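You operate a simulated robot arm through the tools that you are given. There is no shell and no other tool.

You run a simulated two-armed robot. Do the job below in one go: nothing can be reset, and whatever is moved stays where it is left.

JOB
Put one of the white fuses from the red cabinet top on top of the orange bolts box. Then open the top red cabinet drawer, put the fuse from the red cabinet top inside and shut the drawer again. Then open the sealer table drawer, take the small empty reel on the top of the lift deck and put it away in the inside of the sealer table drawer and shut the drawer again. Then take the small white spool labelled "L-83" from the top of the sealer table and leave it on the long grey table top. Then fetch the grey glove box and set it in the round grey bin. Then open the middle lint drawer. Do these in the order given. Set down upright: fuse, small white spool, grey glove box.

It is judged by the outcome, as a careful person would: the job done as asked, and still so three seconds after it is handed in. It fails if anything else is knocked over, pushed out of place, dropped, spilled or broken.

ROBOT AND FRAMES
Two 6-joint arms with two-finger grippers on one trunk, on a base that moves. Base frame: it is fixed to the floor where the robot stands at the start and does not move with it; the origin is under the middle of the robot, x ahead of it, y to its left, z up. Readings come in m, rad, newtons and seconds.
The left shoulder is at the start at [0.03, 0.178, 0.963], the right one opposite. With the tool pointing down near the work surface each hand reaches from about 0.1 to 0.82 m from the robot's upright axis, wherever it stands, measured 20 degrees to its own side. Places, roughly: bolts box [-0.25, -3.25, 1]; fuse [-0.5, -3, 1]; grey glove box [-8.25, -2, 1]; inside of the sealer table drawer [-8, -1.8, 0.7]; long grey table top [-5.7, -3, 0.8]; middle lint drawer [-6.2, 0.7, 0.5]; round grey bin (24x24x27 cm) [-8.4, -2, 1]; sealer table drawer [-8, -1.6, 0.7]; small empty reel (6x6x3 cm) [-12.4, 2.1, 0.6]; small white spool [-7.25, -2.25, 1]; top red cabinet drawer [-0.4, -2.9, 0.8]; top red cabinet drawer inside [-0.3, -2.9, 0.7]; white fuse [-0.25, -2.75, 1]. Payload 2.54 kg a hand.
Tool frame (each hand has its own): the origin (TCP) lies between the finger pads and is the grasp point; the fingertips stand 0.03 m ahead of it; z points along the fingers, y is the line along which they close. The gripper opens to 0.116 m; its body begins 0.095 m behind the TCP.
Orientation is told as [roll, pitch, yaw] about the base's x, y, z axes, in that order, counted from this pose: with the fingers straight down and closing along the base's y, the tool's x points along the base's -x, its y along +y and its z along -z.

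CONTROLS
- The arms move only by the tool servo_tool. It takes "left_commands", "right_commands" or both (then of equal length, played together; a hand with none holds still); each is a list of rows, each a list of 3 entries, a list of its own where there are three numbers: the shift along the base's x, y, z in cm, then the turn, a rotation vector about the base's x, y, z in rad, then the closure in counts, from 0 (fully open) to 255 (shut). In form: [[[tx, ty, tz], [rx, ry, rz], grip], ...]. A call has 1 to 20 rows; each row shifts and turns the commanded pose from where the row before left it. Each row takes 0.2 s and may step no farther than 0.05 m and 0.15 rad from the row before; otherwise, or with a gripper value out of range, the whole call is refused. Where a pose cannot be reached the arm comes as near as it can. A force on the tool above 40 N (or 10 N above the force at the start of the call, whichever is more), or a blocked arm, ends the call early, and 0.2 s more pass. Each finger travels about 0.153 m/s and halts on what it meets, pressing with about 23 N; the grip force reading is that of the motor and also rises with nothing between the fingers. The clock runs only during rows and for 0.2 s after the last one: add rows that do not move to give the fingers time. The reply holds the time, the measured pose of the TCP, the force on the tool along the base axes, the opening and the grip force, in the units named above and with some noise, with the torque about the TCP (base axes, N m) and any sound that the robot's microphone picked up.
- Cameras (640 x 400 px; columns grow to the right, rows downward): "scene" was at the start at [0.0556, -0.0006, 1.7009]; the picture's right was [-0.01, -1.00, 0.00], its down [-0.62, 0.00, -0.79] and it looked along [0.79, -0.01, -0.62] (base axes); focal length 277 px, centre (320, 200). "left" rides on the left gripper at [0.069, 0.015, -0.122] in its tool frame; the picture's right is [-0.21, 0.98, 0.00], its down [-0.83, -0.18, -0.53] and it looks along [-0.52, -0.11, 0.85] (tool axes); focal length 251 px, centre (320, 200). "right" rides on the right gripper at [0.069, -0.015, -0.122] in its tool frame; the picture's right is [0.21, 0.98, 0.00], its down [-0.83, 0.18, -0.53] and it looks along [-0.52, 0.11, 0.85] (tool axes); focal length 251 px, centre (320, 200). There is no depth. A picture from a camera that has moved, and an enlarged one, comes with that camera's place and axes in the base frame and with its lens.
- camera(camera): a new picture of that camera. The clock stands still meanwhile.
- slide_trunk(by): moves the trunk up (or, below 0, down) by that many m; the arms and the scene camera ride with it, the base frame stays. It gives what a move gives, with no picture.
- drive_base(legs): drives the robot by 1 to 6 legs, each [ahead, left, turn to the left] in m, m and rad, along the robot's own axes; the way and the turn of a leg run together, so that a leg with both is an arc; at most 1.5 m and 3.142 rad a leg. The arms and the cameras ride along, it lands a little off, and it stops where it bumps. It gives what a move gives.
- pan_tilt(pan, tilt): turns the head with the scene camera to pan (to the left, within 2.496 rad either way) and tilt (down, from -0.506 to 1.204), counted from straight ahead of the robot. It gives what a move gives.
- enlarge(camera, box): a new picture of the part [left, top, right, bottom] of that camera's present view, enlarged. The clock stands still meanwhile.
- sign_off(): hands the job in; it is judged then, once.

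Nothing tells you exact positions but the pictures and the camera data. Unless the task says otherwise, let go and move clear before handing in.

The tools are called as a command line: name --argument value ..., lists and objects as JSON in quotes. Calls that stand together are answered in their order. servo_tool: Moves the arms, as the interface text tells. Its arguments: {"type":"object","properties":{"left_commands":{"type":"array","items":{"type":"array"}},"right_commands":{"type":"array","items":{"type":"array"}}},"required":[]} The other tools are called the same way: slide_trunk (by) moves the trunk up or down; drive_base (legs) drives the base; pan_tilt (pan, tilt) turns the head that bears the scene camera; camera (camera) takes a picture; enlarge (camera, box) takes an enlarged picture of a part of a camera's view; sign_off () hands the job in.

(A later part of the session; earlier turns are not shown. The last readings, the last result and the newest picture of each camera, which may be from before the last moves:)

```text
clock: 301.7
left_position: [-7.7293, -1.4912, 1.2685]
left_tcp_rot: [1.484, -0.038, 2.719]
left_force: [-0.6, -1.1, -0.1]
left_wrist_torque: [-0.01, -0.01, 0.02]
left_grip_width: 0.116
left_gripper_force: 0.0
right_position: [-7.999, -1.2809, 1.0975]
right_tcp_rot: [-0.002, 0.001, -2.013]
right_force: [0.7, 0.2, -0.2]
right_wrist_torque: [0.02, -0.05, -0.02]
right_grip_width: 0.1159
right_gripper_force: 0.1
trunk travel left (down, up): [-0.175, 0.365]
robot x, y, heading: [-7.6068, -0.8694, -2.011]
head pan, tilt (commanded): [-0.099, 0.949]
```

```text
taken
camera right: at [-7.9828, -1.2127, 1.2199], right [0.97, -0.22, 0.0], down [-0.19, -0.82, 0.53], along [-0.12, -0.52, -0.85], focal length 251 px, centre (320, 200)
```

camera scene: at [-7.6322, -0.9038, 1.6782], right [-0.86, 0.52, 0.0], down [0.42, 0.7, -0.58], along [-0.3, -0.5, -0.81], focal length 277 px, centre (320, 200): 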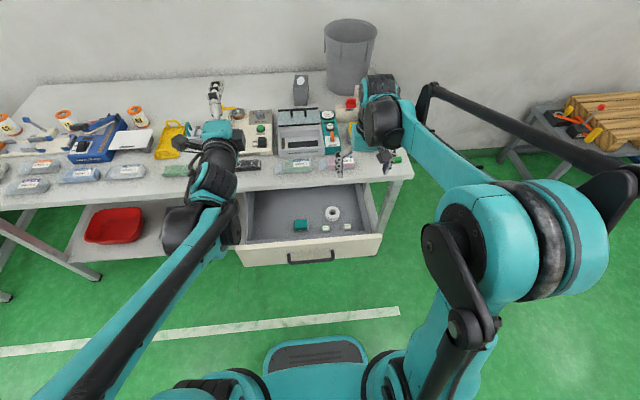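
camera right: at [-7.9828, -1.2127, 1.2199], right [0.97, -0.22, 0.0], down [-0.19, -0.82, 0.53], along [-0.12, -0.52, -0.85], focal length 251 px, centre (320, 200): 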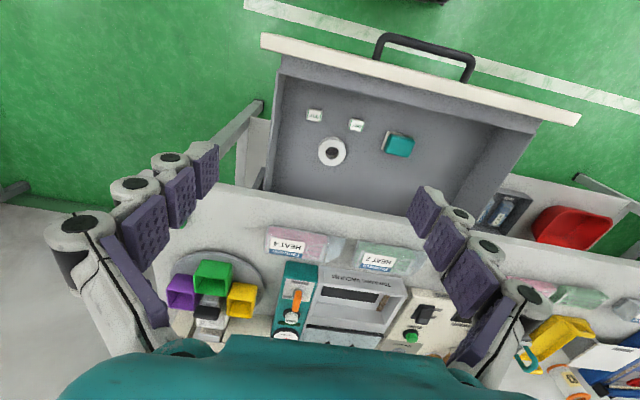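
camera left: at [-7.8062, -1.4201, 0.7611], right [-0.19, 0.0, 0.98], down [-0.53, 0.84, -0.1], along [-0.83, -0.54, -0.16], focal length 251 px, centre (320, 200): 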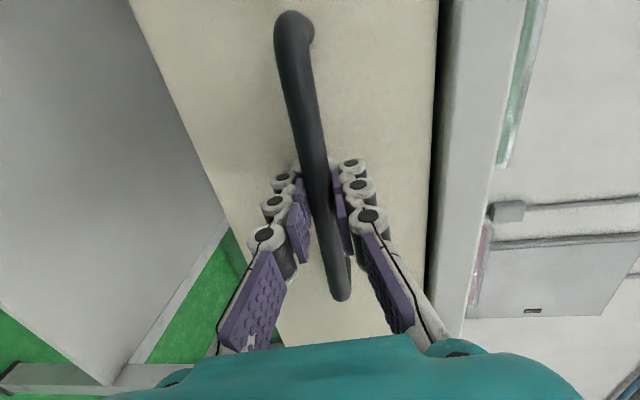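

The reel lies flat in the drawer, and nothing else has moved. Now I'll back off and bring the closed left hand down level with the handle to push the drawer shut.

drive_base --legs '[[-0.46, 0, 0], [0, -0.16, 0]]'

slide_trunk --by -0.17

pan_tilt --pan 0 --tilt 0.65

servo_tool --left_commands '[[[-0.9, -1.9, -4], [0, 0, 0], 255], [[-0.9, -1.9, -4], [0, 0, 0], 255], [[-0.9, -1.9, -4], [0, 0, 0], 255], [[-0.9, -1.9, -4], [0, 0, 0], 255], [[-0.9, -1.9, -4], [0, 0, 0], 255], [[-0.9, -1.9, -4], [0, 0, 0], 255], [[-0.9, -1.9, -4], [0, 0, 0], 255], [[-0.9, -1.9, -4], [0, 0, 0], 255], [[-0.6, -1.3, -3.6], [0, 0, 0], 255], [[0, 0, 0], [0, 0, 0], 255]]'

camera --camera "left"

camera --camera "scene"

```text
clock: 305.4
left_position: [-7.6802, -1.0028, 1.269]
left_tcp_rot: [1.484, -0.037, 2.709]
left_force: [-1.1, 0.6, -0.4]
left_wrist_torque: [0.04, -0.05, 0.07]
left_grip_width: 0.1161
left_gripper_force: 0.0
right_position: [-7.947, -0.7907, 1.0984]
right_tcp_rot: [-0.001, 0.0, -2.023]
right_force: [-0.3, -0.2, 0.3]
right_wrist_torque: [-0.07, -0.05, 0.03]
right_grip_width: 0.1161
right_gripper_force: 0.0
trunk travel left (down, up): [-0.175, 0.365]
robot x, y, heading: [-7.5542, -0.3826, -2.028]
head pan, tilt (commanded): [-0.099, 0.949]
```

```text
clock: 307.4
left_position: [-7.6802, -1.0022, 1.0984]
left_tcp_rot: [1.484, -0.039, 2.712]
left_force: [-0.2, -1.4, 0.2]
left_wrist_torque: [0.01, 0.01, -0.04]
left_grip_width: 0.1156
left_gripper_force: 0.0
right_position: [-7.9464, -0.7899, 0.9291]
right_tcp_rot: [-0.001, 0.001, -2.023]
right_force: [-0.4, -0.8, -0.4]
right_wrist_torque: [0.01, -0.03, 0.02]
right_grip_width: 0.1159
right_gripper_force: 0.1
trunk travel left (down, up): [-0.005, 0.535]
robot x, y, heading: [-7.5525, -0.3818, -2.023]
head pan, tilt (commanded): [-0.099, 0.949]
```

```text
clock: 308.2
left_position: [-7.6789, -1.0042, 1.0996]
left_tcp_rot: [1.484, -0.039, 2.711]
left_force: [0.0, -0.6, 0.0]
left_wrist_torque: [-0.02, 0.0, 0.0]
left_grip_width: 0.1162
left_gripper_force: 0.1
right_position: [-7.9449, -0.7913, 0.9272]
right_tcp_rot: [-0.002, -0.001, -2.023]
right_force: [-0.3, -0.5, -0.9]
right_wrist_torque: [-0.01, -0.01, -0.02]
right_grip_width: 0.1159
right_gripper_force: 0.0
trunk travel left (down, up): [-0.005, 0.535]
robot x, y, heading: [-7.5491, -0.3797, -2.018]
head pan, tilt (commanded): [0.0, 0.649]
```

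```text
clock: 310.4
left_position: [-7.7553, -1.168, 0.7445]
left_tcp_rot: [1.483, -0.038, 2.711]
left_force: [0.7, 0.1, 0.6]
left_wrist_torque: [-0.01, 0.01, -0.02]
left_grip_width: 0.0
left_gripper_force: 22.9
right_position: [-7.9474, -0.7912, 0.9279]
right_tcp_rot: [-0.001, 0.001, -2.022]
right_force: [0.3, 0.7, 0.3]
right_wrist_torque: [0.0, -0.02, -0.01]
right_grip_width: 0.1159
right_gripper_force: 0.1
trunk travel left (down, up): [-0.005, 0.535]
robot x, y, heading: [-7.5478, -0.3807, -2.022]
head pan, tilt (commanded): [0.0, 0.649]
```

```text
taken
camera left: at [-7.6407, -1.0878, 0.7677], right [-0.2, 0.0, 0.98], down [-0.53, 0.84, -0.1], along [-0.83, -0.54, -0.17], focal length 251 px, centre (320, 200)
```

left: 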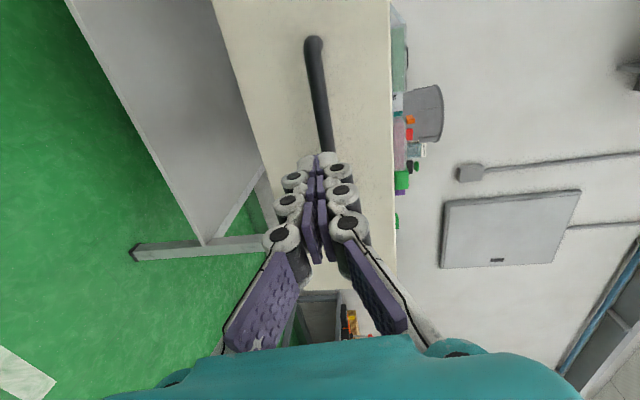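

```text
taken
camera scene: at [-7.5762, -0.4327, 1.5325], right [-0.9, 0.44, 0.0], down [0.26, 0.54, -0.8], along [-0.35, -0.72, -0.6], focal length 277 px, centre (320, 200)
```

scene: 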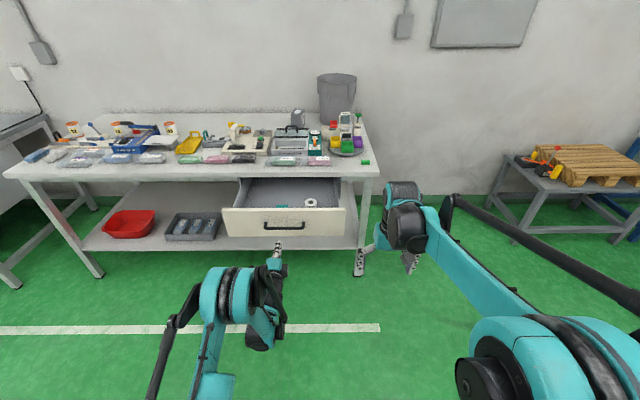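

The fingertips are lined up with the handle bar. I'll drive up close and push with the arm.

drive_base --legs '[[0.085, 0, 0.008]]'

servo_tool --left_commands '[[[-0.47, -1.0, 0], [0, 0, 0], 255], [[-0.47, -1.0, 0], [0, 0, 0], 255], [[-0.51, -1.09, 0], [0, 0, 0], 255], [[-0.51, -1.09, 0], [0, 0, 0], 255], [[-0.51, -1.09, 0], [0, 0, 0], 255], [[-0.51, -1.09, 0], [0, 0, 0], 255], [[-0.51, -1.09, 0], [0, 0, 0], 255], [[-0.51, -1.09, 0], [0, 0, 0], 255], [[-0.51, -1.09, 0], [0, 0, 0], 255], [[-0.51, -1.09, 0], [0, 0, 0], 255], [[-0.51, -1.09, 0], [0, 0, 0], 255], [[-0.51, -1.09, 0], [0, 0, 0], 255], [[0, 0, 0], [0, 0, 0], 255]]'

camera --camera "left"

camera --camera "scene"

```text
clock: 311.4
left_position: [-7.7856, -1.2476, 0.7446]
left_tcp_rot: [1.483, -0.038, 2.719]
left_force: [-0.3, -1.2, -0.3]
left_wrist_torque: [-0.05, 0.01, -0.01]
left_grip_width: 0.0
left_gripper_force: 28.5
right_position: [-7.9804, -0.8727, 0.9278]
right_tcp_rot: [-0.001, 0.001, -2.017]
right_force: [-0.7, -1.5, 0.1]
right_wrist_torque: [0.03, -0.01, 0.0]
right_grip_width: 0.1159
right_gripper_force: 0.0
trunk travel left (down, up): [-0.005, 0.535]
robot x, y, heading: [-7.5875, -0.4599, -2.014]
head pan, tilt (commanded): [0.0, 0.649]
```

```text
clock: 314.2
left_position: [-7.8458, -1.3746, 0.744]
left_tcp_rot: [1.485, -0.037, 2.718]
left_force: [-0.8, -0.3, -0.7]
left_wrist_torque: [0.04, 0.0, 0.02]
left_grip_width: 0.0003
left_gripper_force: 28.6
right_position: [-7.9796, -0.8702, 0.9273]
right_tcp_rot: [-0.002, 0.0, -2.017]
right_force: [0.0, -0.6, 0.3]
right_wrist_torque: [0.01, -0.04, -0.02]
right_grip_width: 0.1157
right_gripper_force: 0.1
trunk travel left (down, up): [-0.005, 0.535]
robot x, y, heading: [-7.5857, -0.4603, -2.013]
head pan, tilt (commanded): [0.0, 0.649]
```

```text
taken
camera left: at [-7.7325, -1.2932, 0.768], right [-0.2, -0.01, 0.98], down [-0.53, 0.84, -0.1], along [-0.82, -0.54, -0.17], focal length 251 px, centre (320, 200)
```

left: 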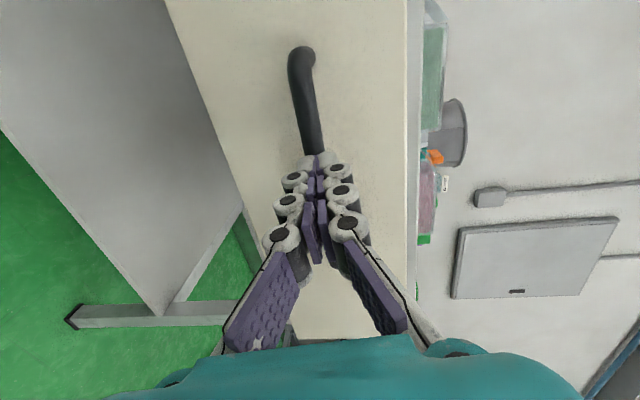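

```text
taken
camera scene: at [-7.6126, -0.5093, 1.5324], right [-0.9, 0.43, 0.0], down [0.26, 0.55, -0.8], along [-0.34, -0.72, -0.6], focal length 277 px, centre (320, 200)
```

scene: 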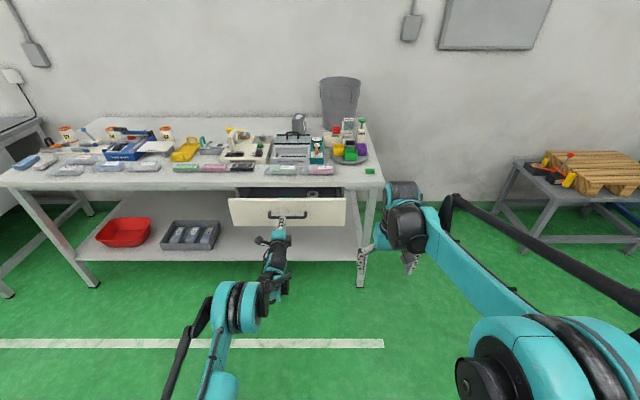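

About 14 cm remain. I'll nudge the base forward in short legs with the hand in contact, then finish with the arm.

drive_base --legs '[[0.04, 0, 0]]'

drive_base --legs '[[0.04, 0, 0]]'

servo_tool --left_commands '[[[-0.43, -0.9, 0], [0, 0, 0], 255], [[-0.43, -0.9, 0], [0, 0, 0], 255], [[-0.43, -0.9, 0], [0, 0, 0], 255], [[-0.43, -0.9, 0], [0, 0, 0], 255], [[-0.3, -0.63, 0], [0, 0, 0], 255], [[-0.3, -0.63, 0], [0, 0, 0], 255], [[-0.3, -0.63, 0], [0, 0, 0], 255], [[-0.3, -0.63, 0], [0, 0, 0], 255], [[0, 0, 0], [0, 0, 0], 255]]'

camera --camera "left"

camera --camera "scene"

```text
clock: 315.1
left_position: [-7.8638, -1.4113, 0.7436]
left_tcp_rot: [1.482, -0.038, 2.718]
left_force: [-0.6, -1.5, -0.9]
left_wrist_torque: [-0.02, 0.0, 0.0]
left_grip_width: 0.0002
left_gripper_force: 28.7
right_position: [-7.9971, -0.9084, 0.9276]
right_tcp_rot: [-0.002, -0.001, -2.015]
right_force: [0.1, 0.4, -0.2]
right_wrist_torque: [0.06, -0.01, 0.01]
right_grip_width: 0.1158
right_gripper_force: 0.0
trunk travel left (down, up): [-0.005, 0.535]
robot x, y, heading: [-7.6067, -0.4911, -2.017]
head pan, tilt (commanded): [0.0, 0.649]
```

```text
clock: 316.0
left_position: [-7.8815, -1.4471, 0.7442]
left_tcp_rot: [1.482, -0.038, 2.718]
left_force: [0.5, 0.3, -0.7]
left_wrist_torque: [0.0, 0.0, 0.01]
left_grip_width: 0.0003
left_gripper_force: 28.7
right_position: [-8.0135, -0.9455, 0.928]
right_tcp_rot: [-0.002, -0.001, -2.017]
right_force: [-0.9, 0.4, 1.0]
right_wrist_torque: [0.05, -0.01, 0.04]
right_grip_width: 0.116
right_gripper_force: 0.1
trunk travel left (down, up): [-0.005, 0.535]
robot x, y, heading: [-7.6237, -0.5274, -2.017]
head pan, tilt (commanded): [0.0, 0.649]
```

```text
clock: 318.0
left_position: [-7.8978, -1.4834, 0.7671]
left_tcp_rot: [1.481, -0.04, 2.719]
left_force: [0.8, -0.5, 0.3]
left_wrist_torque: [0.0, 0.02, -0.02]
left_grip_width: 0.0
left_gripper_force: 28.6
left hand out of reach, approached as far as the arm can: row 3, 4, 5, 6, 7, 8
right_position: [-8.0138, -0.9422, 0.9287]
right_tcp_rot: [-0.002, 0.0, -2.016]
right_force: [0.7, -0.2, -0.8]
right_wrist_torque: [0.03, 0.01, 0.01]
right_grip_width: 0.1159
right_gripper_force: 0.1
trunk travel left (down, up): [-0.005, 0.535]
robot x, y, heading: [-7.6195, -0.5291, -2.015]
head pan, tilt (commanded): [0.0, 0.649]
```

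```text
taken
camera left: at [-7.7837, -1.403, 0.7917], right [-0.2, -0.01, 0.98], down [-0.53, 0.84, -0.1], along [-0.82, -0.54, -0.17], focal length 251 px, centre (320, 200)
```

left: 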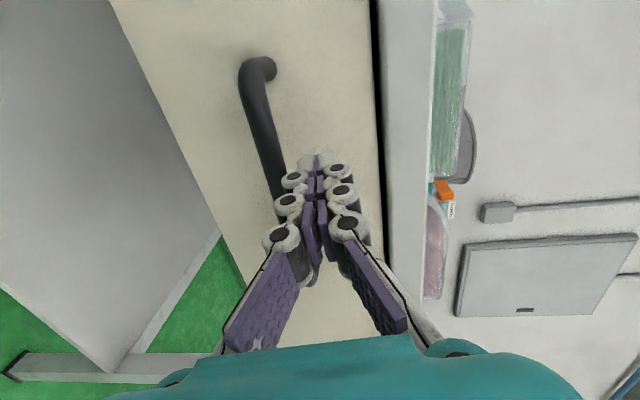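

```text
taken
camera scene: at [-7.6475, -0.5825, 1.5324], right [-0.9, 0.43, 0.0], down [0.26, 0.55, -0.8], along [-0.34, -0.72, -0.6], focal length 277 px, centre (320, 200)
```

scene: 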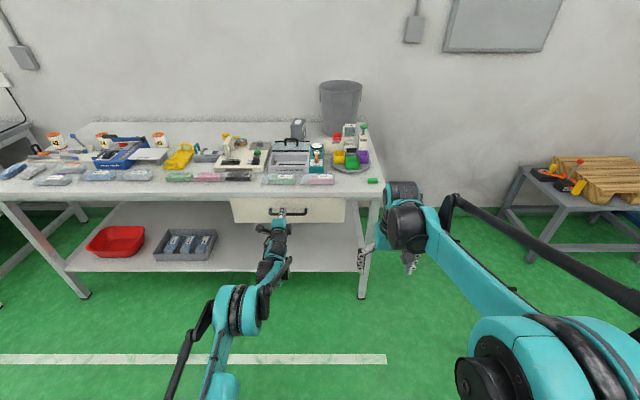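

The arm reached its limit with the drawer nearly shut. I'll retract, drive closer and finish the push.

servo_tool --left_commands '[[[0.8, 1.7, 0], [0, 0, 0], 255], [[1.5, 3.2, 0], [0, 0, 0], 255], [[1.5, 3.2, -1], [0, 0, 0], 255], [[1.3, 2.7, -1.5], [0, 0, 0], 255], [[0, 0, 0], [0, 0, 0], 255]]'

drive_base --legs '[[0.12, 0, 0]]'

camera --camera "left"

```text
clock: 319.2
left_position: [-7.8486, -1.3767, 0.7443]
left_tcp_rot: [1.48, -0.037, 2.717]
left_force: [-0.5, 0.9, -1.0]
left_wrist_torque: [-0.01, 0.0, -0.04]
left_grip_width: 0.0
left_gripper_force: 28.8
right_position: [-8.0143, -0.9443, 0.9282]
right_tcp_rot: [-0.002, 0.001, -2.015]
right_force: [-0.1, 0.1, -0.6]
right_wrist_torque: [0.01, 0.02, -0.01]
right_grip_width: 0.1162
right_gripper_force: 0.2
trunk travel left (down, up): [-0.005, 0.535]
robot x, y, heading: [-7.6223, -0.5271, -2.015]
head pan, tilt (commanded): [0.0, 0.649]
```

```text
clock: 320.4
left_position: [-7.8924, -1.4697, 0.7421]
left_tcp_rot: [1.485, -0.037, 2.717]
left_force: [1.5, 1.9, 0.8]
left_wrist_torque: [-0.03, 0.03, 0.0]
left_grip_width: 0.006
left_gripper_force: 28.8
right_position: [-8.0606, -1.0392, 0.928]
right_tcp_rot: [-0.003, -0.001, -2.016]
right_force: [0.5, 0.7, 0.5]
right_wrist_torque: [-0.03, 0.0, 0.03]
right_grip_width: 0.1161
right_gripper_force: 0.1
trunk travel left (down, up): [-0.005, 0.535]
robot x, y, heading: [-7.6658, -0.625, -2.014]
head pan, tilt (commanded): [0.0, 0.649]
stopped in leg 1: the force on the tool passed its limit at 134 N (the readings are from after the stop); the commanded pose is now the measured one
```

```text
taken
camera left: at [-7.7781, -1.388, 0.7657], right [-0.2, -0.01, 0.98], down [-0.53, 0.84, -0.1], along [-0.82, -0.54, -0.17], focal length 251 px, centre (320, 200)
```

left: 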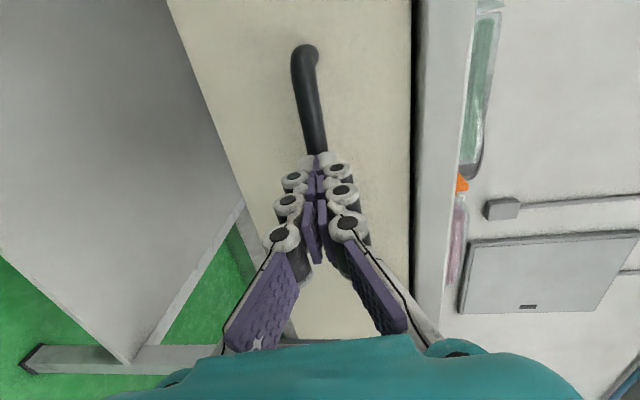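

The base bumped the drawer firmly, so I'll check how far shut it is.

camera --camera "scene"

enlarge --camera "scene" --box '[210, 140, 390, 250]'

```text
taken
camera scene: at [-7.6927, -0.6776, 1.5325], right [-0.9, 0.43, 0.0], down [0.26, 0.55, -0.8], along [-0.34, -0.72, -0.6], focal length 277 px, centre (320, 200)
```

scene: 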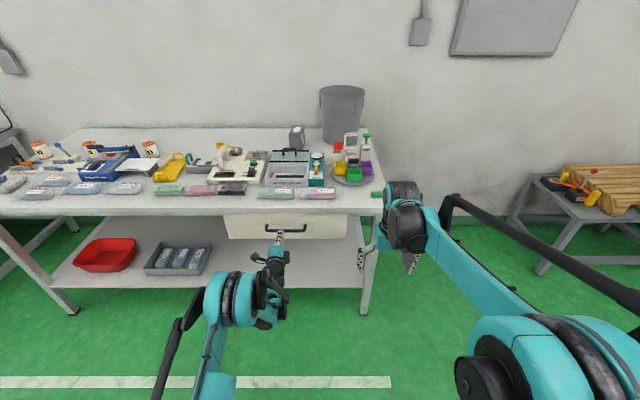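

```text
3.56 times, centred on (300, 195) of scene
camera zoom: at [-7.6927, -0.6776, 1.5325], right [-0.9, 0.43, 0.0], down [0.26, 0.55, -0.8], along [-0.34, -0.72, -0.6], focal length 984 px, centre (391, 218)
```

zoom: 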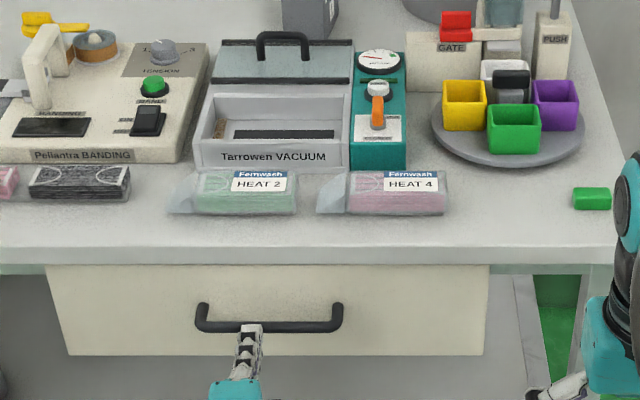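

It looks nearly flush. I'll push gently with the arm until I feel the end stop.

servo_tool --left_commands '[[[-0.21, -0.45, 0], [0, 0, 0], 255], [[-0.21, -0.45, 0], [0, 0, 0], 255], [[-0.21, -0.45, 0], [0, 0, 0], 255], [[-0.21, -0.45, 0], [0, 0, 0], 255], [[-0.21, -0.45, 0], [0, 0, 0], 255], [[-0.21, -0.45, 0], [0, 0, 0], 255], [[-0.21, -0.45, 0], [0, 0, 0], 255], [[-0.21, -0.45, 0], [0, 0, 0], 255], [[0, 0, 0], [0, 0, 0], 255]]'

camera --camera "left"

enlarge --camera "scene" --box '[210, 140, 390, 250]'

```text
clock: 320.9
left_position: [-7.892, -1.4698, 0.7427]
left_tcp_rot: [1.481, -0.039, 2.717]
left_force: [7.7, 11.8, 5.9]
left_wrist_torque: [-0.08, 0.16, -0.16]
left_grip_width: 0.0063
left_gripper_force: 28.2
right_position: [-8.0601, -1.0395, 0.9294]
right_tcp_rot: [-0.003, -0.005, -2.016]
right_force: [0.1, 0.1, 0.1]
right_wrist_torque: [-0.01, 0.01, 0.0]
right_grip_width: 0.1159
right_gripper_force: 0.0
trunk travel left (down, up): [-0.005, 0.535]
robot x, y, heading: [-7.6673, -0.6243, -2.012]
head pan, tilt (commanded): [0.0, 0.649]
stopped in row 2 (left hand): the force on the tool passed its limit at 49 N (the readings are from after the stop); the commanded pose is now the measured one
```

```text
taken
camera left: at [-7.7783, -1.3881, 0.7658], right [-0.2, -0.01, 0.98], down [-0.53, 0.84, -0.1], along [-0.82, -0.54, -0.17], focal length 251 px, centre (320, 200)
```

left: 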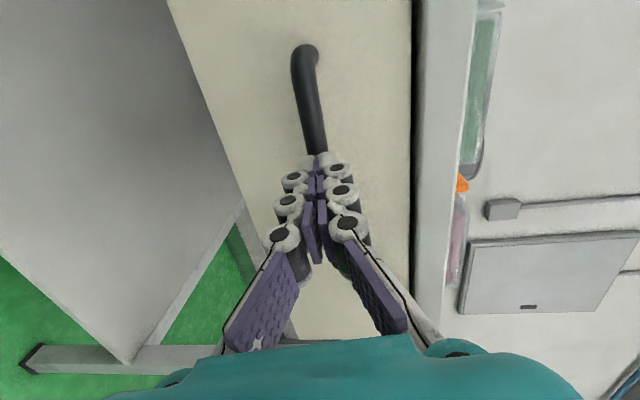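

```text
3.56 times, centred on (300, 195) of scene
camera zoom: at [-7.6917, -0.6751, 1.5327], right [-0.9, 0.43, 0.0], down [0.26, 0.55, -0.8], along [-0.34, -0.72, -0.6], focal length 984 px, centre (391, 218)
```

zoom: 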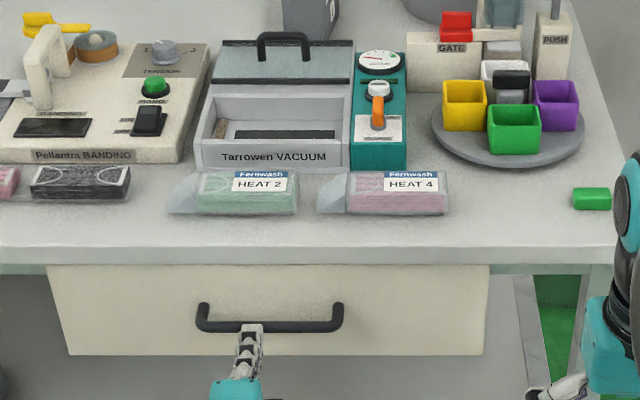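

The hard stop is confirmed at the shut position. The tips are slightly wedged on the bar, so I'll open them before backing away, so as not to drag the drawer, then look again.

servo_tool --left_commands '[[[0, 0, 0], [0, 0, 0], 180], [[0, 0, 0], [0, 0, 0], 140], [[0, 0, 0], [0, 0, 0], 140]]'

drive_base --legs '[[-0.12, 0, 0]]'

camera --camera "left"

enlarge --camera "scene" --box '[210, 140, 390, 250]'

```text
clock: 321.6
left_position: [-7.8923, -1.4707, 0.7418]
left_tcp_rot: [1.48, -0.04, 2.72]
left_force: [-0.2, -0.7, -0.8]
left_wrist_torque: [0.02, -0.02, 0.01]
left_grip_width: 0.0522
left_gripper_force: 0.0
right_position: [-8.0596, -1.0393, 0.9279]
right_tcp_rot: [-0.002, -0.002, -2.016]
right_force: [0.5, 0.8, -0.3]
right_wrist_torque: [-0.02, 0.02, 0.04]
right_grip_width: 0.1162
right_gripper_force: 0.0
trunk travel left (down, up): [-0.005, 0.535]
robot x, y, heading: [-7.6661, -0.6281, -2.014]
head pan, tilt (commanded): [0.0, 0.649]
```

```text
clock: 322.9
left_position: [-7.8401, -1.3623, 0.7424]
left_tcp_rot: [1.48, -0.04, 2.717]
left_force: [0.8, 0.2, 1.1]
left_wrist_torque: [0.03, -0.05, -0.01]
left_grip_width: 0.0523
left_gripper_force: 0.0
right_position: [-8.0081, -0.93, 0.9303]
right_tcp_rot: [-0.002, -0.003, -2.015]
right_force: [1.0, 0.0, 0.7]
right_wrist_torque: [-0.03, 0.01, 0.01]
right_grip_width: 0.1162
right_gripper_force: 0.1
trunk travel left (down, up): [-0.005, 0.535]
robot x, y, heading: [-7.6181, -0.5165, -2.014]
head pan, tilt (commanded): [0.0, 0.649]
```

```text
taken
camera left: at [-7.7274, -1.2805, 0.7651], right [-0.2, -0.01, 0.98], down [-0.53, 0.84, -0.1], along [-0.82, -0.54, -0.17], focal length 251 px, centre (320, 200)
```

left: 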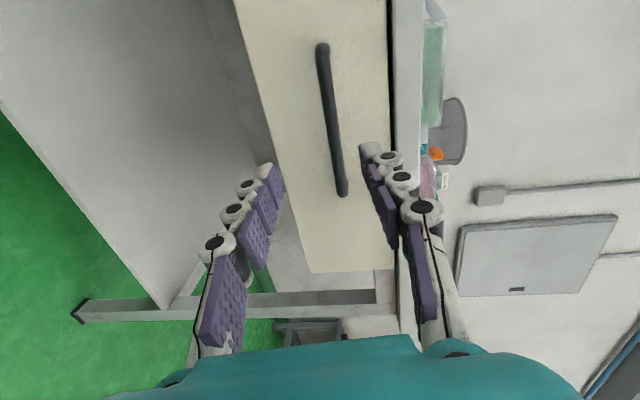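

```text
3.56 times, centred on (300, 195) of scene
camera zoom: at [-7.6405, -0.5677, 1.5325], right [-0.9, 0.43, 0.0], down [0.26, 0.55, -0.8], along [-0.34, -0.72, -0.6], focal length 984 px, centre (391, 218)
```

zoom: 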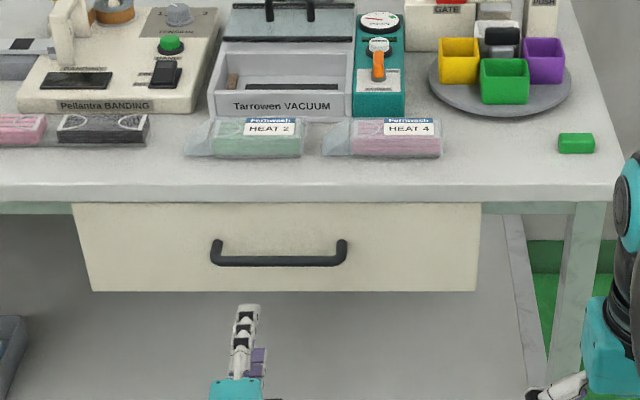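

The drawer is shut and the tabletop items are undisturbed. Next is the L-83 spool: I'll raise the trunk, tuck the left hand and move along to stand in front of it.

drive_base --legs '[[-0.1, 0, 0]]'

slide_trunk --by 0.17

servo_tool --left_commands '[[[0, 0, 4.5], [0, 0, 0], 140], [[0, 0, 4.5], [0, 0, 0], 0], [[0, 0, 4.5], [0, 0, 0], 0], [[0, 0, 4.5], [0, 0, 0], 0], [[0, 0, 4.5], [0, 0, 0], 0], [[0, 0, 4.5], [0, 0, 0], 0], [[0, 0, 4.5], [0, 0, 0], 0], [[0, 0, 4], [0, 0, 0], 0], [[1.9, 4.1, 0], [0, 0, 0], 0], [[1.9, 4.1, 0], [0, 0, 0], 0], [[1.9, 4.1, 0], [0, 0, 0], 0], [[1.9, 4.1, 0], [0, 0, 0], 0], [[0, 0, 0], [0, 0, 0], 0]]' --right_commands '[[[0, 0, 0], [0, 0, 0], 0], [[0, 0, 1], [0, 0, 0], 0], [[0, 0, 1], [0, 0, 0], 0], [[0, 0, 1], [0, 0, 0], 0], [[0, 0, 1], [0, 0, 0], 0], [[0, 0, 1], [0, 0, 0], 0], [[0, 0, 1], [0, 0, 0], 0], [[0, 0, 0], [0, 0, 0], 0], [[0, 0, 0], [0, 0, 0], 0], [[0, 0, 0], [0, 0, 0], 0], [[0, 0, 0], [0, 0, 0], 0], [[0, 0, 0], [0, 0, 0], 0], [[0, 0, 0], [0, 0, 0], 0]]'

drive_base --legs '[[0, 1.12, 0]]'

pan_tilt --pan 0 --tilt 0.65

camera --camera "scene"

```text
clock: 324.0
left_position: [-7.7993, -1.2713, 0.7425]
left_tcp_rot: [1.48, -0.037, 2.717]
left_force: [-0.4, 0.1, 0.9]
left_wrist_torque: [0.01, -0.02, 0.01]
left_grip_width: 0.0524
left_gripper_force: 0.1
right_position: [-7.9663, -0.8397, 0.9277]
right_tcp_rot: [-0.001, -0.003, -2.017]
right_force: [-0.2, 0.3, 0.5]
right_wrist_torque: [-0.05, 0.01, -0.02]
right_grip_width: 0.116
right_gripper_force: 0.1
trunk travel left (down, up): [-0.005, 0.535]
robot x, y, heading: [-7.573, -0.4236, -2.011]
head pan, tilt (commanded): [0.0, 0.649]
```

```text
clock: 325.9
left_position: [-7.8009, -1.2724, 0.9114]
left_tcp_rot: [1.482, -0.039, 2.717]
left_force: [0.1, -0.3, -0.5]
left_wrist_torque: [-0.01, -0.02, -0.03]
left_grip_width: 0.0523
left_gripper_force: 0.0
right_position: [-7.9664, -0.8415, 1.0993]
right_tcp_rot: [-0.001, -0.002, -2.017]
right_force: [0.3, 0.5, -0.5]
right_wrist_torque: [0.01, 0.0, -0.04]
right_grip_width: 0.1159
right_gripper_force: 0.0
trunk travel left (down, up): [-0.175, 0.365]
robot x, y, heading: [-7.5735, -0.4299, -2.015]
head pan, tilt (commanded): [0.0, 0.649]
```

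```text
clock: 328.8
left_position: [-7.7228, -1.1076, 1.2667]
left_tcp_rot: [1.48, -0.039, 2.717]
left_force: [0.3, -0.6, -0.8]
left_wrist_torque: [0.01, 0.03, 0.04]
left_grip_width: 0.1161
left_gripper_force: 0.0
right_position: [-7.9673, -0.8417, 1.157]
right_tcp_rot: [-0.001, -0.001, -2.016]
right_force: [-0.2, 0.0, 0.6]
right_wrist_torque: [0.0, -0.02, 0.01]
right_grip_width: 0.1158
right_gripper_force: 0.0
trunk travel left (down, up): [-0.175, 0.365]
robot x, y, heading: [-7.5717, -0.4293, -2.014]
head pan, tilt (commanded): [0.0, 0.649]
```

```text
clock: 334.5
left_position: [-6.7229, -1.5974, 1.2658]
left_tcp_rot: [1.48, -0.037, 2.699]
left_force: [0.3, -0.4, 0.1]
left_wrist_torque: [0.0, 0.02, -0.05]
left_grip_width: 0.1164
left_gripper_force: 0.0
right_position: [-6.9613, -1.3278, 1.1592]
right_tcp_rot: [-0.003, -0.001, -2.033]
right_force: [0.3, -0.4, -0.7]
right_wrist_torque: [-0.01, 0.0, 0.02]
right_grip_width: 0.1158
right_gripper_force: 0.2
trunk travel left (down, up): [-0.175, 0.365]
robot x, y, heading: [-6.5592, -0.9204, -2.036]
head pan, tilt (commanded): [0.0, 0.649]
```

```text
clock: 335.1
left_position: [-6.7229, -1.5974, 1.265]
left_tcp_rot: [1.479, -0.039, 2.698]
left_force: [-0.3, -0.3, -0.4]
left_wrist_torque: [0.0, 0.01, -0.01]
left_grip_width: 0.1163
left_gripper_force: 0.0
right_position: [-6.9622, -1.3267, 1.1573]
right_tcp_rot: [-0.002, 0.0, -2.034]
right_force: [0.5, -0.5, -0.1]
right_wrist_torque: [-0.01, -0.02, -0.01]
right_grip_width: 0.116
right_gripper_force: 0.1
trunk travel left (down, up): [-0.175, 0.365]
robot x, y, heading: [-6.5615, -0.9229, -2.032]
head pan, tilt (commanded): [0.0, 0.649]
```

```text
taken
camera scene: at [-6.5878, -0.9726, 1.7024], right [-0.89, 0.45, 0.0], down [0.27, 0.54, -0.8], along [-0.36, -0.71, -0.6], focal length 277 px, centre (320, 200)
```

scene: 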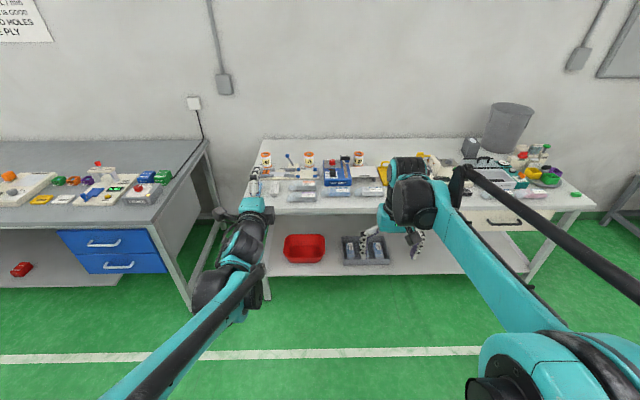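

Three orange-rimmed spools stand at the back of the table. I'll enlarge to identify L-83 and its surroundings.

enlarge --camera "scene" --box '[250, 135, 410, 215]'

enlarge --camera "scene" --box '[320, 140, 390, 190]'

```text
4.00 times, centred on (330, 175) of scene
camera zoom: at [-6.5878, -0.9726, 1.7024], right [-0.89, 0.45, 0.0], down [0.27, 0.54, -0.8], along [-0.36, -0.71, -0.6], focal length 1106 px, centre (280, 300)
```

zoom: 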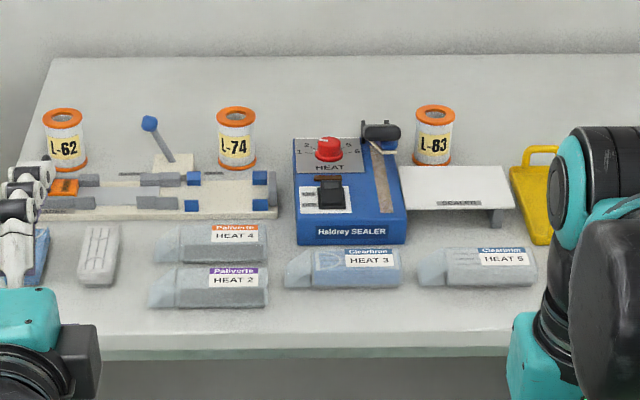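

```text
8.00 times, centred on (355, 165) of scene
camera zoom: at [-6.5878, -0.9726, 1.7024], right [-0.89, 0.45, 0.0], down [0.27, 0.54, -0.8], along [-0.36, -0.71, -0.6], focal length 2213 px, centre (40, 480)
```

zoom: 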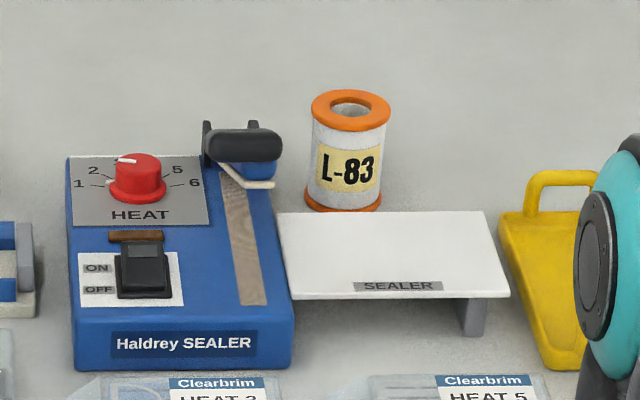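

L-83 is clearly identified, standing beside the blue sealer with open table behind it. I'll square up and drive in so it comes within the right hand's reach.

drive_base --legs '[[0, 0, 0.02], [0.45, 0, 0], [0.27, 0, 0]]'

pan_tilt --pan -0.15 --tilt 0.85

camera --camera "scene"

camera --camera "right"

```text
clock: 339.6
left_position: [-7.0141, -2.2442, 1.2658]
left_tcp_rot: [1.478, -0.037, 2.724]
left_force: [0.6, 0.2, 0.0]
left_wrist_torque: [0.02, -0.02, 0.01]
left_grip_width: 0.1161
left_gripper_force: 0.2
right_position: [-7.2593, -1.981, 1.1575]
right_tcp_rot: [-0.004, -0.001, -2.011]
right_force: [0.1, -0.3, -0.6]
right_wrist_torque: [0.01, -0.03, 0.01]
right_grip_width: 0.1158
right_gripper_force: 0.1
trunk travel left (down, up): [-0.175, 0.365]
robot x, y, heading: [-6.8638, -1.5635, -2.013]
head pan, tilt (commanded): [0.0, 0.649]
```

```text
clock: 340.4
left_position: [-7.0126, -2.2447, 1.2662]
left_tcp_rot: [1.48, -0.039, 2.724]
left_force: [0.0, -0.3, 0.2]
left_wrist_torque: [0.01, -0.01, -0.02]
left_grip_width: 0.1162
left_gripper_force: 0.0
right_position: [-7.2585, -1.9807, 1.1582]
right_tcp_rot: [-0.002, -0.001, -2.012]
right_force: [0.1, -0.7, -0.3]
right_wrist_torque: [-0.01, -0.02, -0.01]
right_grip_width: 0.1159
right_gripper_force: 0.0
trunk travel left (down, up): [-0.175, 0.365]
robot x, y, heading: [-6.8684, -1.5632, -2.017]
head pan, tilt (commanded): [-0.15, 0.85]
```

```text
taken
camera scene: at [-6.8984, -1.6029, 1.6859], right [-0.83, 0.56, 0.0], down [0.42, 0.62, -0.66], along [-0.37, -0.55, -0.75], focal length 277 px, centre (320, 200)
```

scene: 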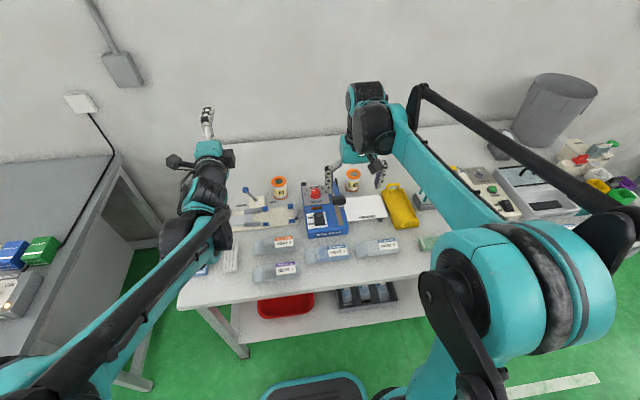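

```text
taken
camera right: at [-7.2429, -1.911, 1.2803], right [0.97, -0.22, 0.0], down [-0.19, -0.82, 0.54], along [-0.12, -0.52, -0.84], focal length 251 px, centre (320, 200)
```

right: 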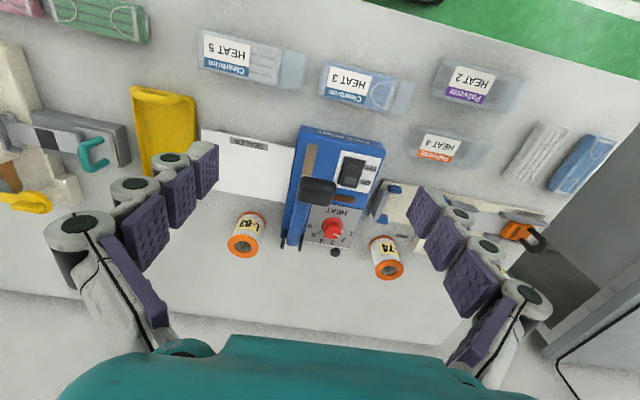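

Both cameras agree that L-83 is at about [-7.475, -2.212]. It's slightly beyond reach, so I'll inch the base forward and to the right.

drive_base --legs '[[0.08, -0.06, 0]]'

servo_tool --right_commands '[[[-2.5, -3.0, 0], [0, 0, 0], 30], [[-2.5, -3.0, 0], [0, 0, 0], 30], [[-2.5, -3.0, 0], [0, 0, 0], 30], [[0, 0, -3], [0, 0, 0], 30], [[0, 0, 0], [0, 0, 0], 30]]'

camera --camera "right"

```text
clock: 341.5
left_position: [-7.1037, -2.2934, 1.2659]
left_tcp_rot: [1.479, -0.038, 2.724]
left_force: [-0.4, 0.0, -0.3]
left_wrist_torque: [0.0, 0.0, 0.01]
left_grip_width: 0.1162
left_gripper_force: 0.1
right_position: [-7.3501, -2.027, 1.1569]
right_tcp_rot: [-0.001, -0.001, -2.012]
right_force: [-0.4, -0.9, -0.4]
right_wrist_torque: [0.02, -0.05, -0.01]
right_grip_width: 0.116
right_gripper_force: 0.0
trunk travel left (down, up): [-0.175, 0.365]
robot x, y, heading: [-6.9586, -1.6125, -2.011]
head pan, tilt (commanded): [-0.15, 0.85]
```

```text
clock: 342.7
left_position: [-7.1032, -2.2921, 1.2665]
left_tcp_rot: [1.481, -0.039, 2.721]
left_force: [-0.3, 0.9, 0.2]
left_wrist_torque: [0.03, 0.02, -0.02]
left_grip_width: 0.1159
left_gripper_force: 0.1
right_position: [-7.4243, -2.1194, 1.1292]
right_tcp_rot: [0.0, -0.002, -2.013]
right_force: [-0.2, -0.4, -0.7]
right_wrist_torque: [0.0, 0.0, 0.0]
right_grip_width: 0.1022
right_gripper_force: 0.0
trunk travel left (down, up): [-0.175, 0.365]
robot x, y, heading: [-6.9558, -1.6136, -2.013]
head pan, tilt (commanded): [-0.15, 0.85]
```

```text
taken
camera right: at [-7.4091, -2.0502, 1.2505], right [0.97, -0.22, 0.0], down [-0.19, -0.82, 0.53], along [-0.12, -0.52, -0.84], focal length 251 px, centre (320, 200)
```

right: 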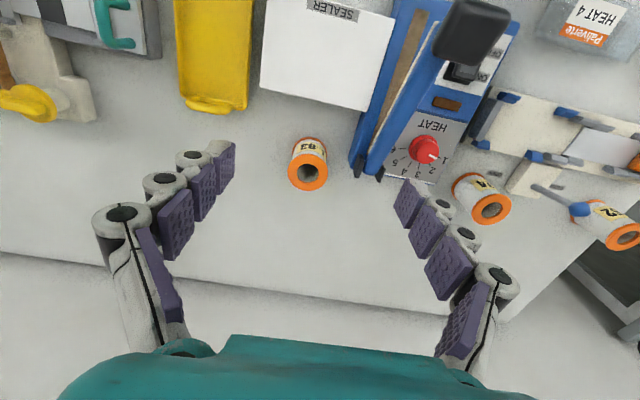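

The spool is about 9 cm further forward. I'll move over it and lower partway to check alignment.

servo_tool --right_commands '[[[-1.4, -2.9, 0], [0, 0, 0], 30], [[-1.4, -2.9, 0], [0, 0, 0], 30], [[-1.4, -2.8, 0], [0, 0, 0], 30], [[0, 0, -4], [0, 0, 0], 30], [[0, 0, -4], [0, 0, 0], 30], [[0, 0, -4], [0, 0, 0], 30], [[0, 0, 0], [0, 0, 0], 30]]'

camera --camera "right"

```text
clock: 344.3
left_position: [-7.1032, -2.2918, 1.2656]
left_tcp_rot: [1.482, -0.037, 2.722]
left_force: [0.4, -0.2, -0.7]
left_wrist_torque: [0.01, 0.0, 0.01]
left_grip_width: 0.1158
left_gripper_force: 0.0
right_position: [-7.4682, -2.2003, 1.0064]
right_tcp_rot: [-0.002, -0.001, -2.013]
right_force: [0.1, -0.4, -0.3]
right_wrist_torque: [0.0, 0.01, 0.02]
right_grip_width: 0.1024
right_gripper_force: 0.1
trunk travel left (down, up): [-0.175, 0.365]
robot x, y, heading: [-6.9582, -1.6112, -2.01]
head pan, tilt (commanded): [-0.15, 0.85]
```

```text
taken
camera right: at [-7.4518, -2.133, 1.1287], right [0.97, -0.22, 0.0], down [-0.19, -0.82, 0.54], along [-0.12, -0.52, -0.84], focal length 251 px, centre (320, 200)
```

right: 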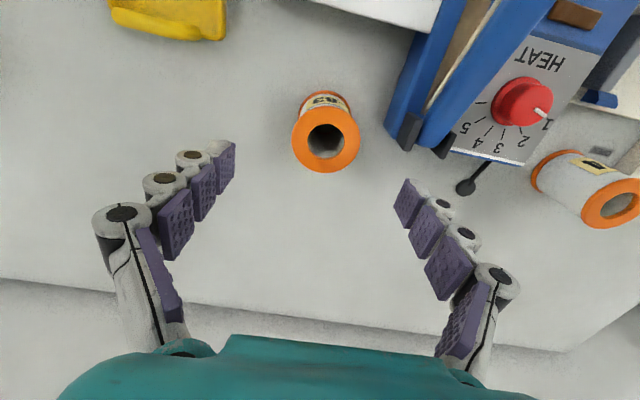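

Almost centred: 9 mm forward and 6 mm left to go. The sealer's hinge is near the left finger, so I'll narrow the opening to about 8.5 cm before descending.

servo_tool --right_commands '[[[0.38, -1.0, 0], [0, 0, 0], 68], [[0, 0, -3], [0, 0, 0], 68], [[0, 0, -3], [0, 0, 0], 68], [[0, 0, 0], [0, 0, 0], 68]]'

camera --camera "right"

```text
clock: 345.3
left_position: [-7.1035, -2.2915, 1.2673]
left_tcp_rot: [1.481, -0.038, 2.722]
left_force: [0.1, -0.6, -0.8]
left_wrist_torque: [0.0, 0.01, 0.0]
left_grip_width: 0.1161
left_gripper_force: 0.0
right_position: [-7.4615, -2.2136, 0.9482]
right_tcp_rot: [-0.002, -0.001, -2.013]
right_force: [-0.7, -0.4, -0.3]
right_wrist_torque: [-0.02, 0.01, 0.01]
right_grip_width: 0.085
right_gripper_force: 0.2
trunk travel left (down, up): [-0.175, 0.365]
robot x, y, heading: [-6.957, -1.6118, -2.012]
head pan, tilt (commanded): [-0.15, 0.85]
```

```text
taken
camera right: at [-7.4462, -2.1448, 1.07], right [0.97, -0.22, 0.0], down [-0.19, -0.82, 0.54], along [-0.12, -0.52, -0.84], focal length 251 px, centre (320, 200)
```

right: 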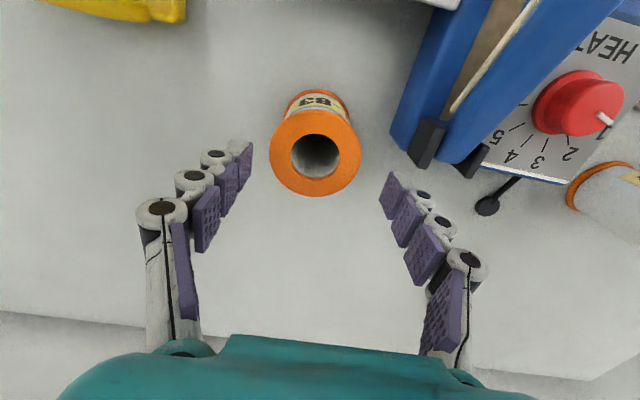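

Aligned within a few millimetres. Descending and closing on the spool body.

servo_tool --right_commands '[[[-0.24, 0.26, -3], [0, 0, 0], 68], [[0, 0, -3], [0, 0, 0], 68], [[0, 0, -2.8], [0, 0, 0], 68], [[0, 0, 0], [0, 0, 0], 68], [[0, 0, 0], [0, 0, 0], 110], [[0, 0, 0], [0, 0, 0], 160], [[0, 0, 0], [0, 0, 0], 255], [[0, 0, 0], [0, 0, 0], 255]]'

camera --camera "right"

```text
clock: 346.5
left_position: [-7.0998, -2.2886, 1.2701]
left_tcp_rot: [1.484, -0.039, 2.722]
left_force: [-1.0, -0.1, 0.7]
left_wrist_torque: [-0.02, 0.01, -0.02]
left_grip_width: 0.1159
left_gripper_force: 0.1
right_position: [-7.462, -2.2089, 0.8678]
right_tcp_rot: [-0.002, -0.008, -2.011]
right_force: [-0.2, -7.0, 51.5]
right_wrist_torque: [0.2, -0.16, -0.09]
right_grip_width: 0.0589
right_gripper_force: 44.8
trunk travel left (down, up): [-0.175, 0.365]
robot x, y, heading: [-6.9555, -1.6148, -2.013]
head pan, tilt (commanded): [-0.15, 0.85]
stopped in row 5 (right hand): the force on the tool passed its limit at 47 N (the readings are from after the stop); the commanded pose is now the measured one
```

```text
taken
camera right: at [-7.4464, -2.1395, 0.9895], right [0.97, -0.22, 0.0], down [-0.19, -0.82, 0.54], along [-0.12, -0.53, -0.84], focal length 251 px, centre (320, 200)
```

right: 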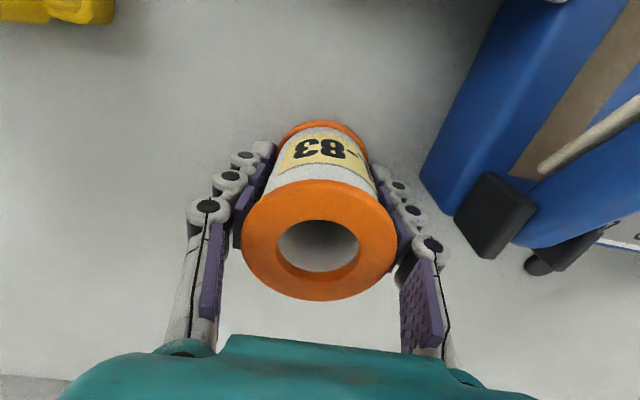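

Gripped at 59 mm on the spool's core, but the tips press down on its lower rim. I'll ease up a few millimetres to relax that.

servo_tool --right_commands '[[[0, 0, 0.3], [0, 0, 0], 255], [[0, 0, 0], [0, 0, 0], 255]]'

camera --camera "right"

```text
clock: 347.1
left_position: [-7.1006, -2.2897, 1.2686]
left_tcp_rot: [1.485, -0.042, 2.722]
left_force: [0.1, 0.5, 0.0]
left_wrist_torque: [0.01, 0.02, -0.01]
left_grip_width: 0.1159
left_gripper_force: 0.0
right_position: [-7.4627, -2.2093, 0.8676]
right_tcp_rot: [-0.002, -0.005, -2.012]
right_force: [1.8, -7.0, 42.2]
right_wrist_torque: [-0.01, -0.3, -0.07]
right_grip_width: 0.059
right_gripper_force: 23.5
trunk travel left (down, up): [-0.175, 0.365]
robot x, y, heading: [-6.9585, -1.6146, -2.014]
head pan, tilt (commanded): [-0.15, 0.85]
```

```text
taken
camera right: at [-7.4467, -2.1397, 0.9895], right [0.97, -0.22, 0.0], down [-0.19, -0.82, 0.54], along [-0.12, -0.52, -0.84], focal length 251 px, centre (320, 200)
```

right: 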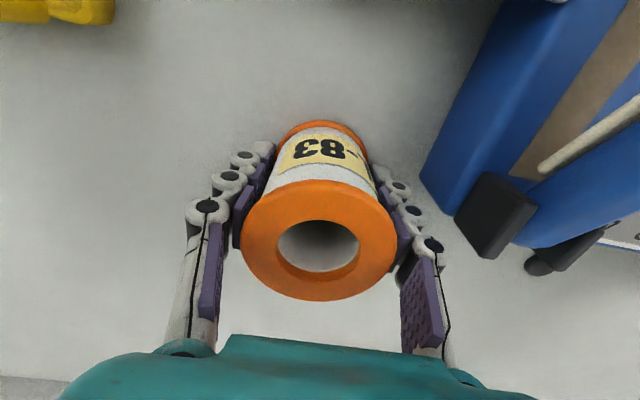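

servo_tool --right_commands '[[[0, 0, 0.3], [0, 0, 0], 255], [[0, 0, 0.3], [0, 0, 0], 255], [[0, 0, 0], [0, 0, 0], 255]]'

```text
clock: 347.9
left_position: [-7.103, -2.2928, 1.2663]
left_tcp_rot: [1.48, -0.039, 2.722]
left_force: [-0.6, 0.5, -1.3]
left_wrist_torque: [0.01, 0.01, -0.03]
left_grip_width: 0.116
left_gripper_force: 0.0
right_position: [-7.4647, -2.2088, 0.8703]
right_tcp_rot: [0.001, -0.002, -2.012]
right_force: [-0.3, -0.2, -2.1]
right_wrist_torque: [0.0, 0.01, -0.03]
right_grip_width: 0.0592
right_gripper_force: 23.0
trunk travel left (down, up): [-0.175, 0.365]
robot x, y, heading: [-6.961, -1.6141, -2.015]
head pan, tilt (commanded): [-0.15, 0.85]
```

The load is gone and I'm carrying the spool's weight. Lifting it clear.

servo_tool --right_commands '[[[0, 0, 1], [0, 0, 0], 255], [[0, 0, 2.5], [0, 0, 0], 255], [[0, 0, 4], [0, 0, 0], 255], [[0, 0, 4.5], [0, 0, 0], 255], [[0, 0, 4.5], [0, 0, 0], 255], [[0, 0, 4.5], [0, 0, 0], 255], [[1.5, 3.5, 3], [0, 0, 0], 255], [[1.8, 4, 1], [0, 0, 0], 255], [[1.8, 4, 0], [0, 0, 0], 255], [[1.8, 4, 0], [0, 0, 0], 255], [[0, 0, 0], [0, 0, 0], 255]]'

camera --camera "right"

camera --camera "scene"

```text
clock: 350.3
left_position: [-7.1052, -2.294, 1.2657]
left_tcp_rot: [1.479, -0.037, 2.723]
left_force: [0.6, 0.6, 0.0]
left_wrist_torque: [-0.04, 0.04, -0.02]
left_grip_width: 0.116
left_gripper_force: 0.0
right_position: [-7.3979, -2.0566, 1.1185]
right_tcp_rot: [0.001, -0.002, -2.012]
right_force: [-0.1, -0.2, -1.7]
right_wrist_torque: [0.04, -0.03, 0.02]
right_grip_width: 0.0588
right_gripper_force: 23.2
trunk travel left (down, up): [-0.175, 0.365]
robot x, y, heading: [-6.9601, -1.6124, -2.011]
head pan, tilt (commanded): [-0.15, 0.85]
```

```text
taken
camera right: at [-7.382, -1.9887, 1.2401], right [0.97, -0.22, 0.0], down [-0.19, -0.82, 0.54], along [-0.12, -0.52, -0.84], focal length 251 px, centre (320, 200)
```

right: 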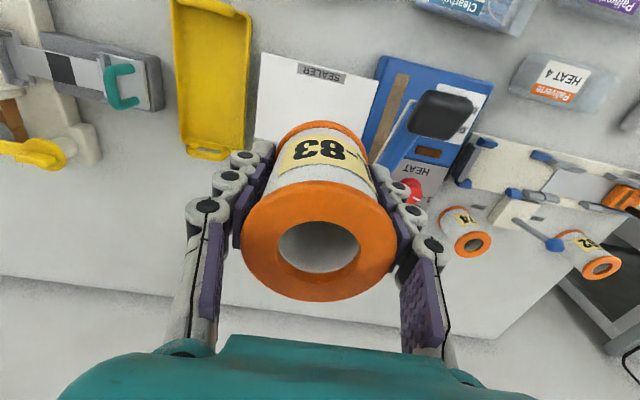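

```text
taken
camera scene: at [-6.9898, -1.6528, 1.6857], right [-0.83, 0.56, 0.0], down [0.42, 0.62, -0.66], along [-0.37, -0.55, -0.75], focal length 277 px, centre (320, 200)
```

scene: 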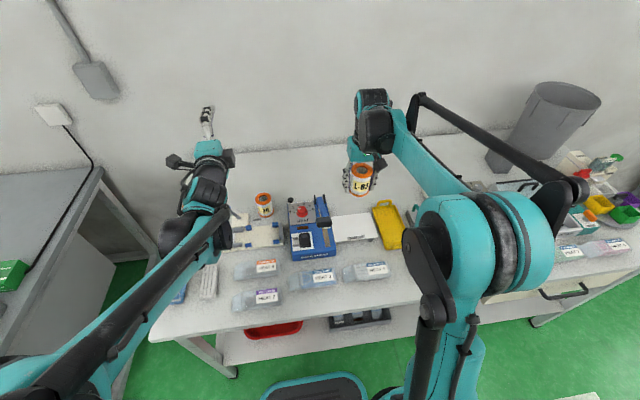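

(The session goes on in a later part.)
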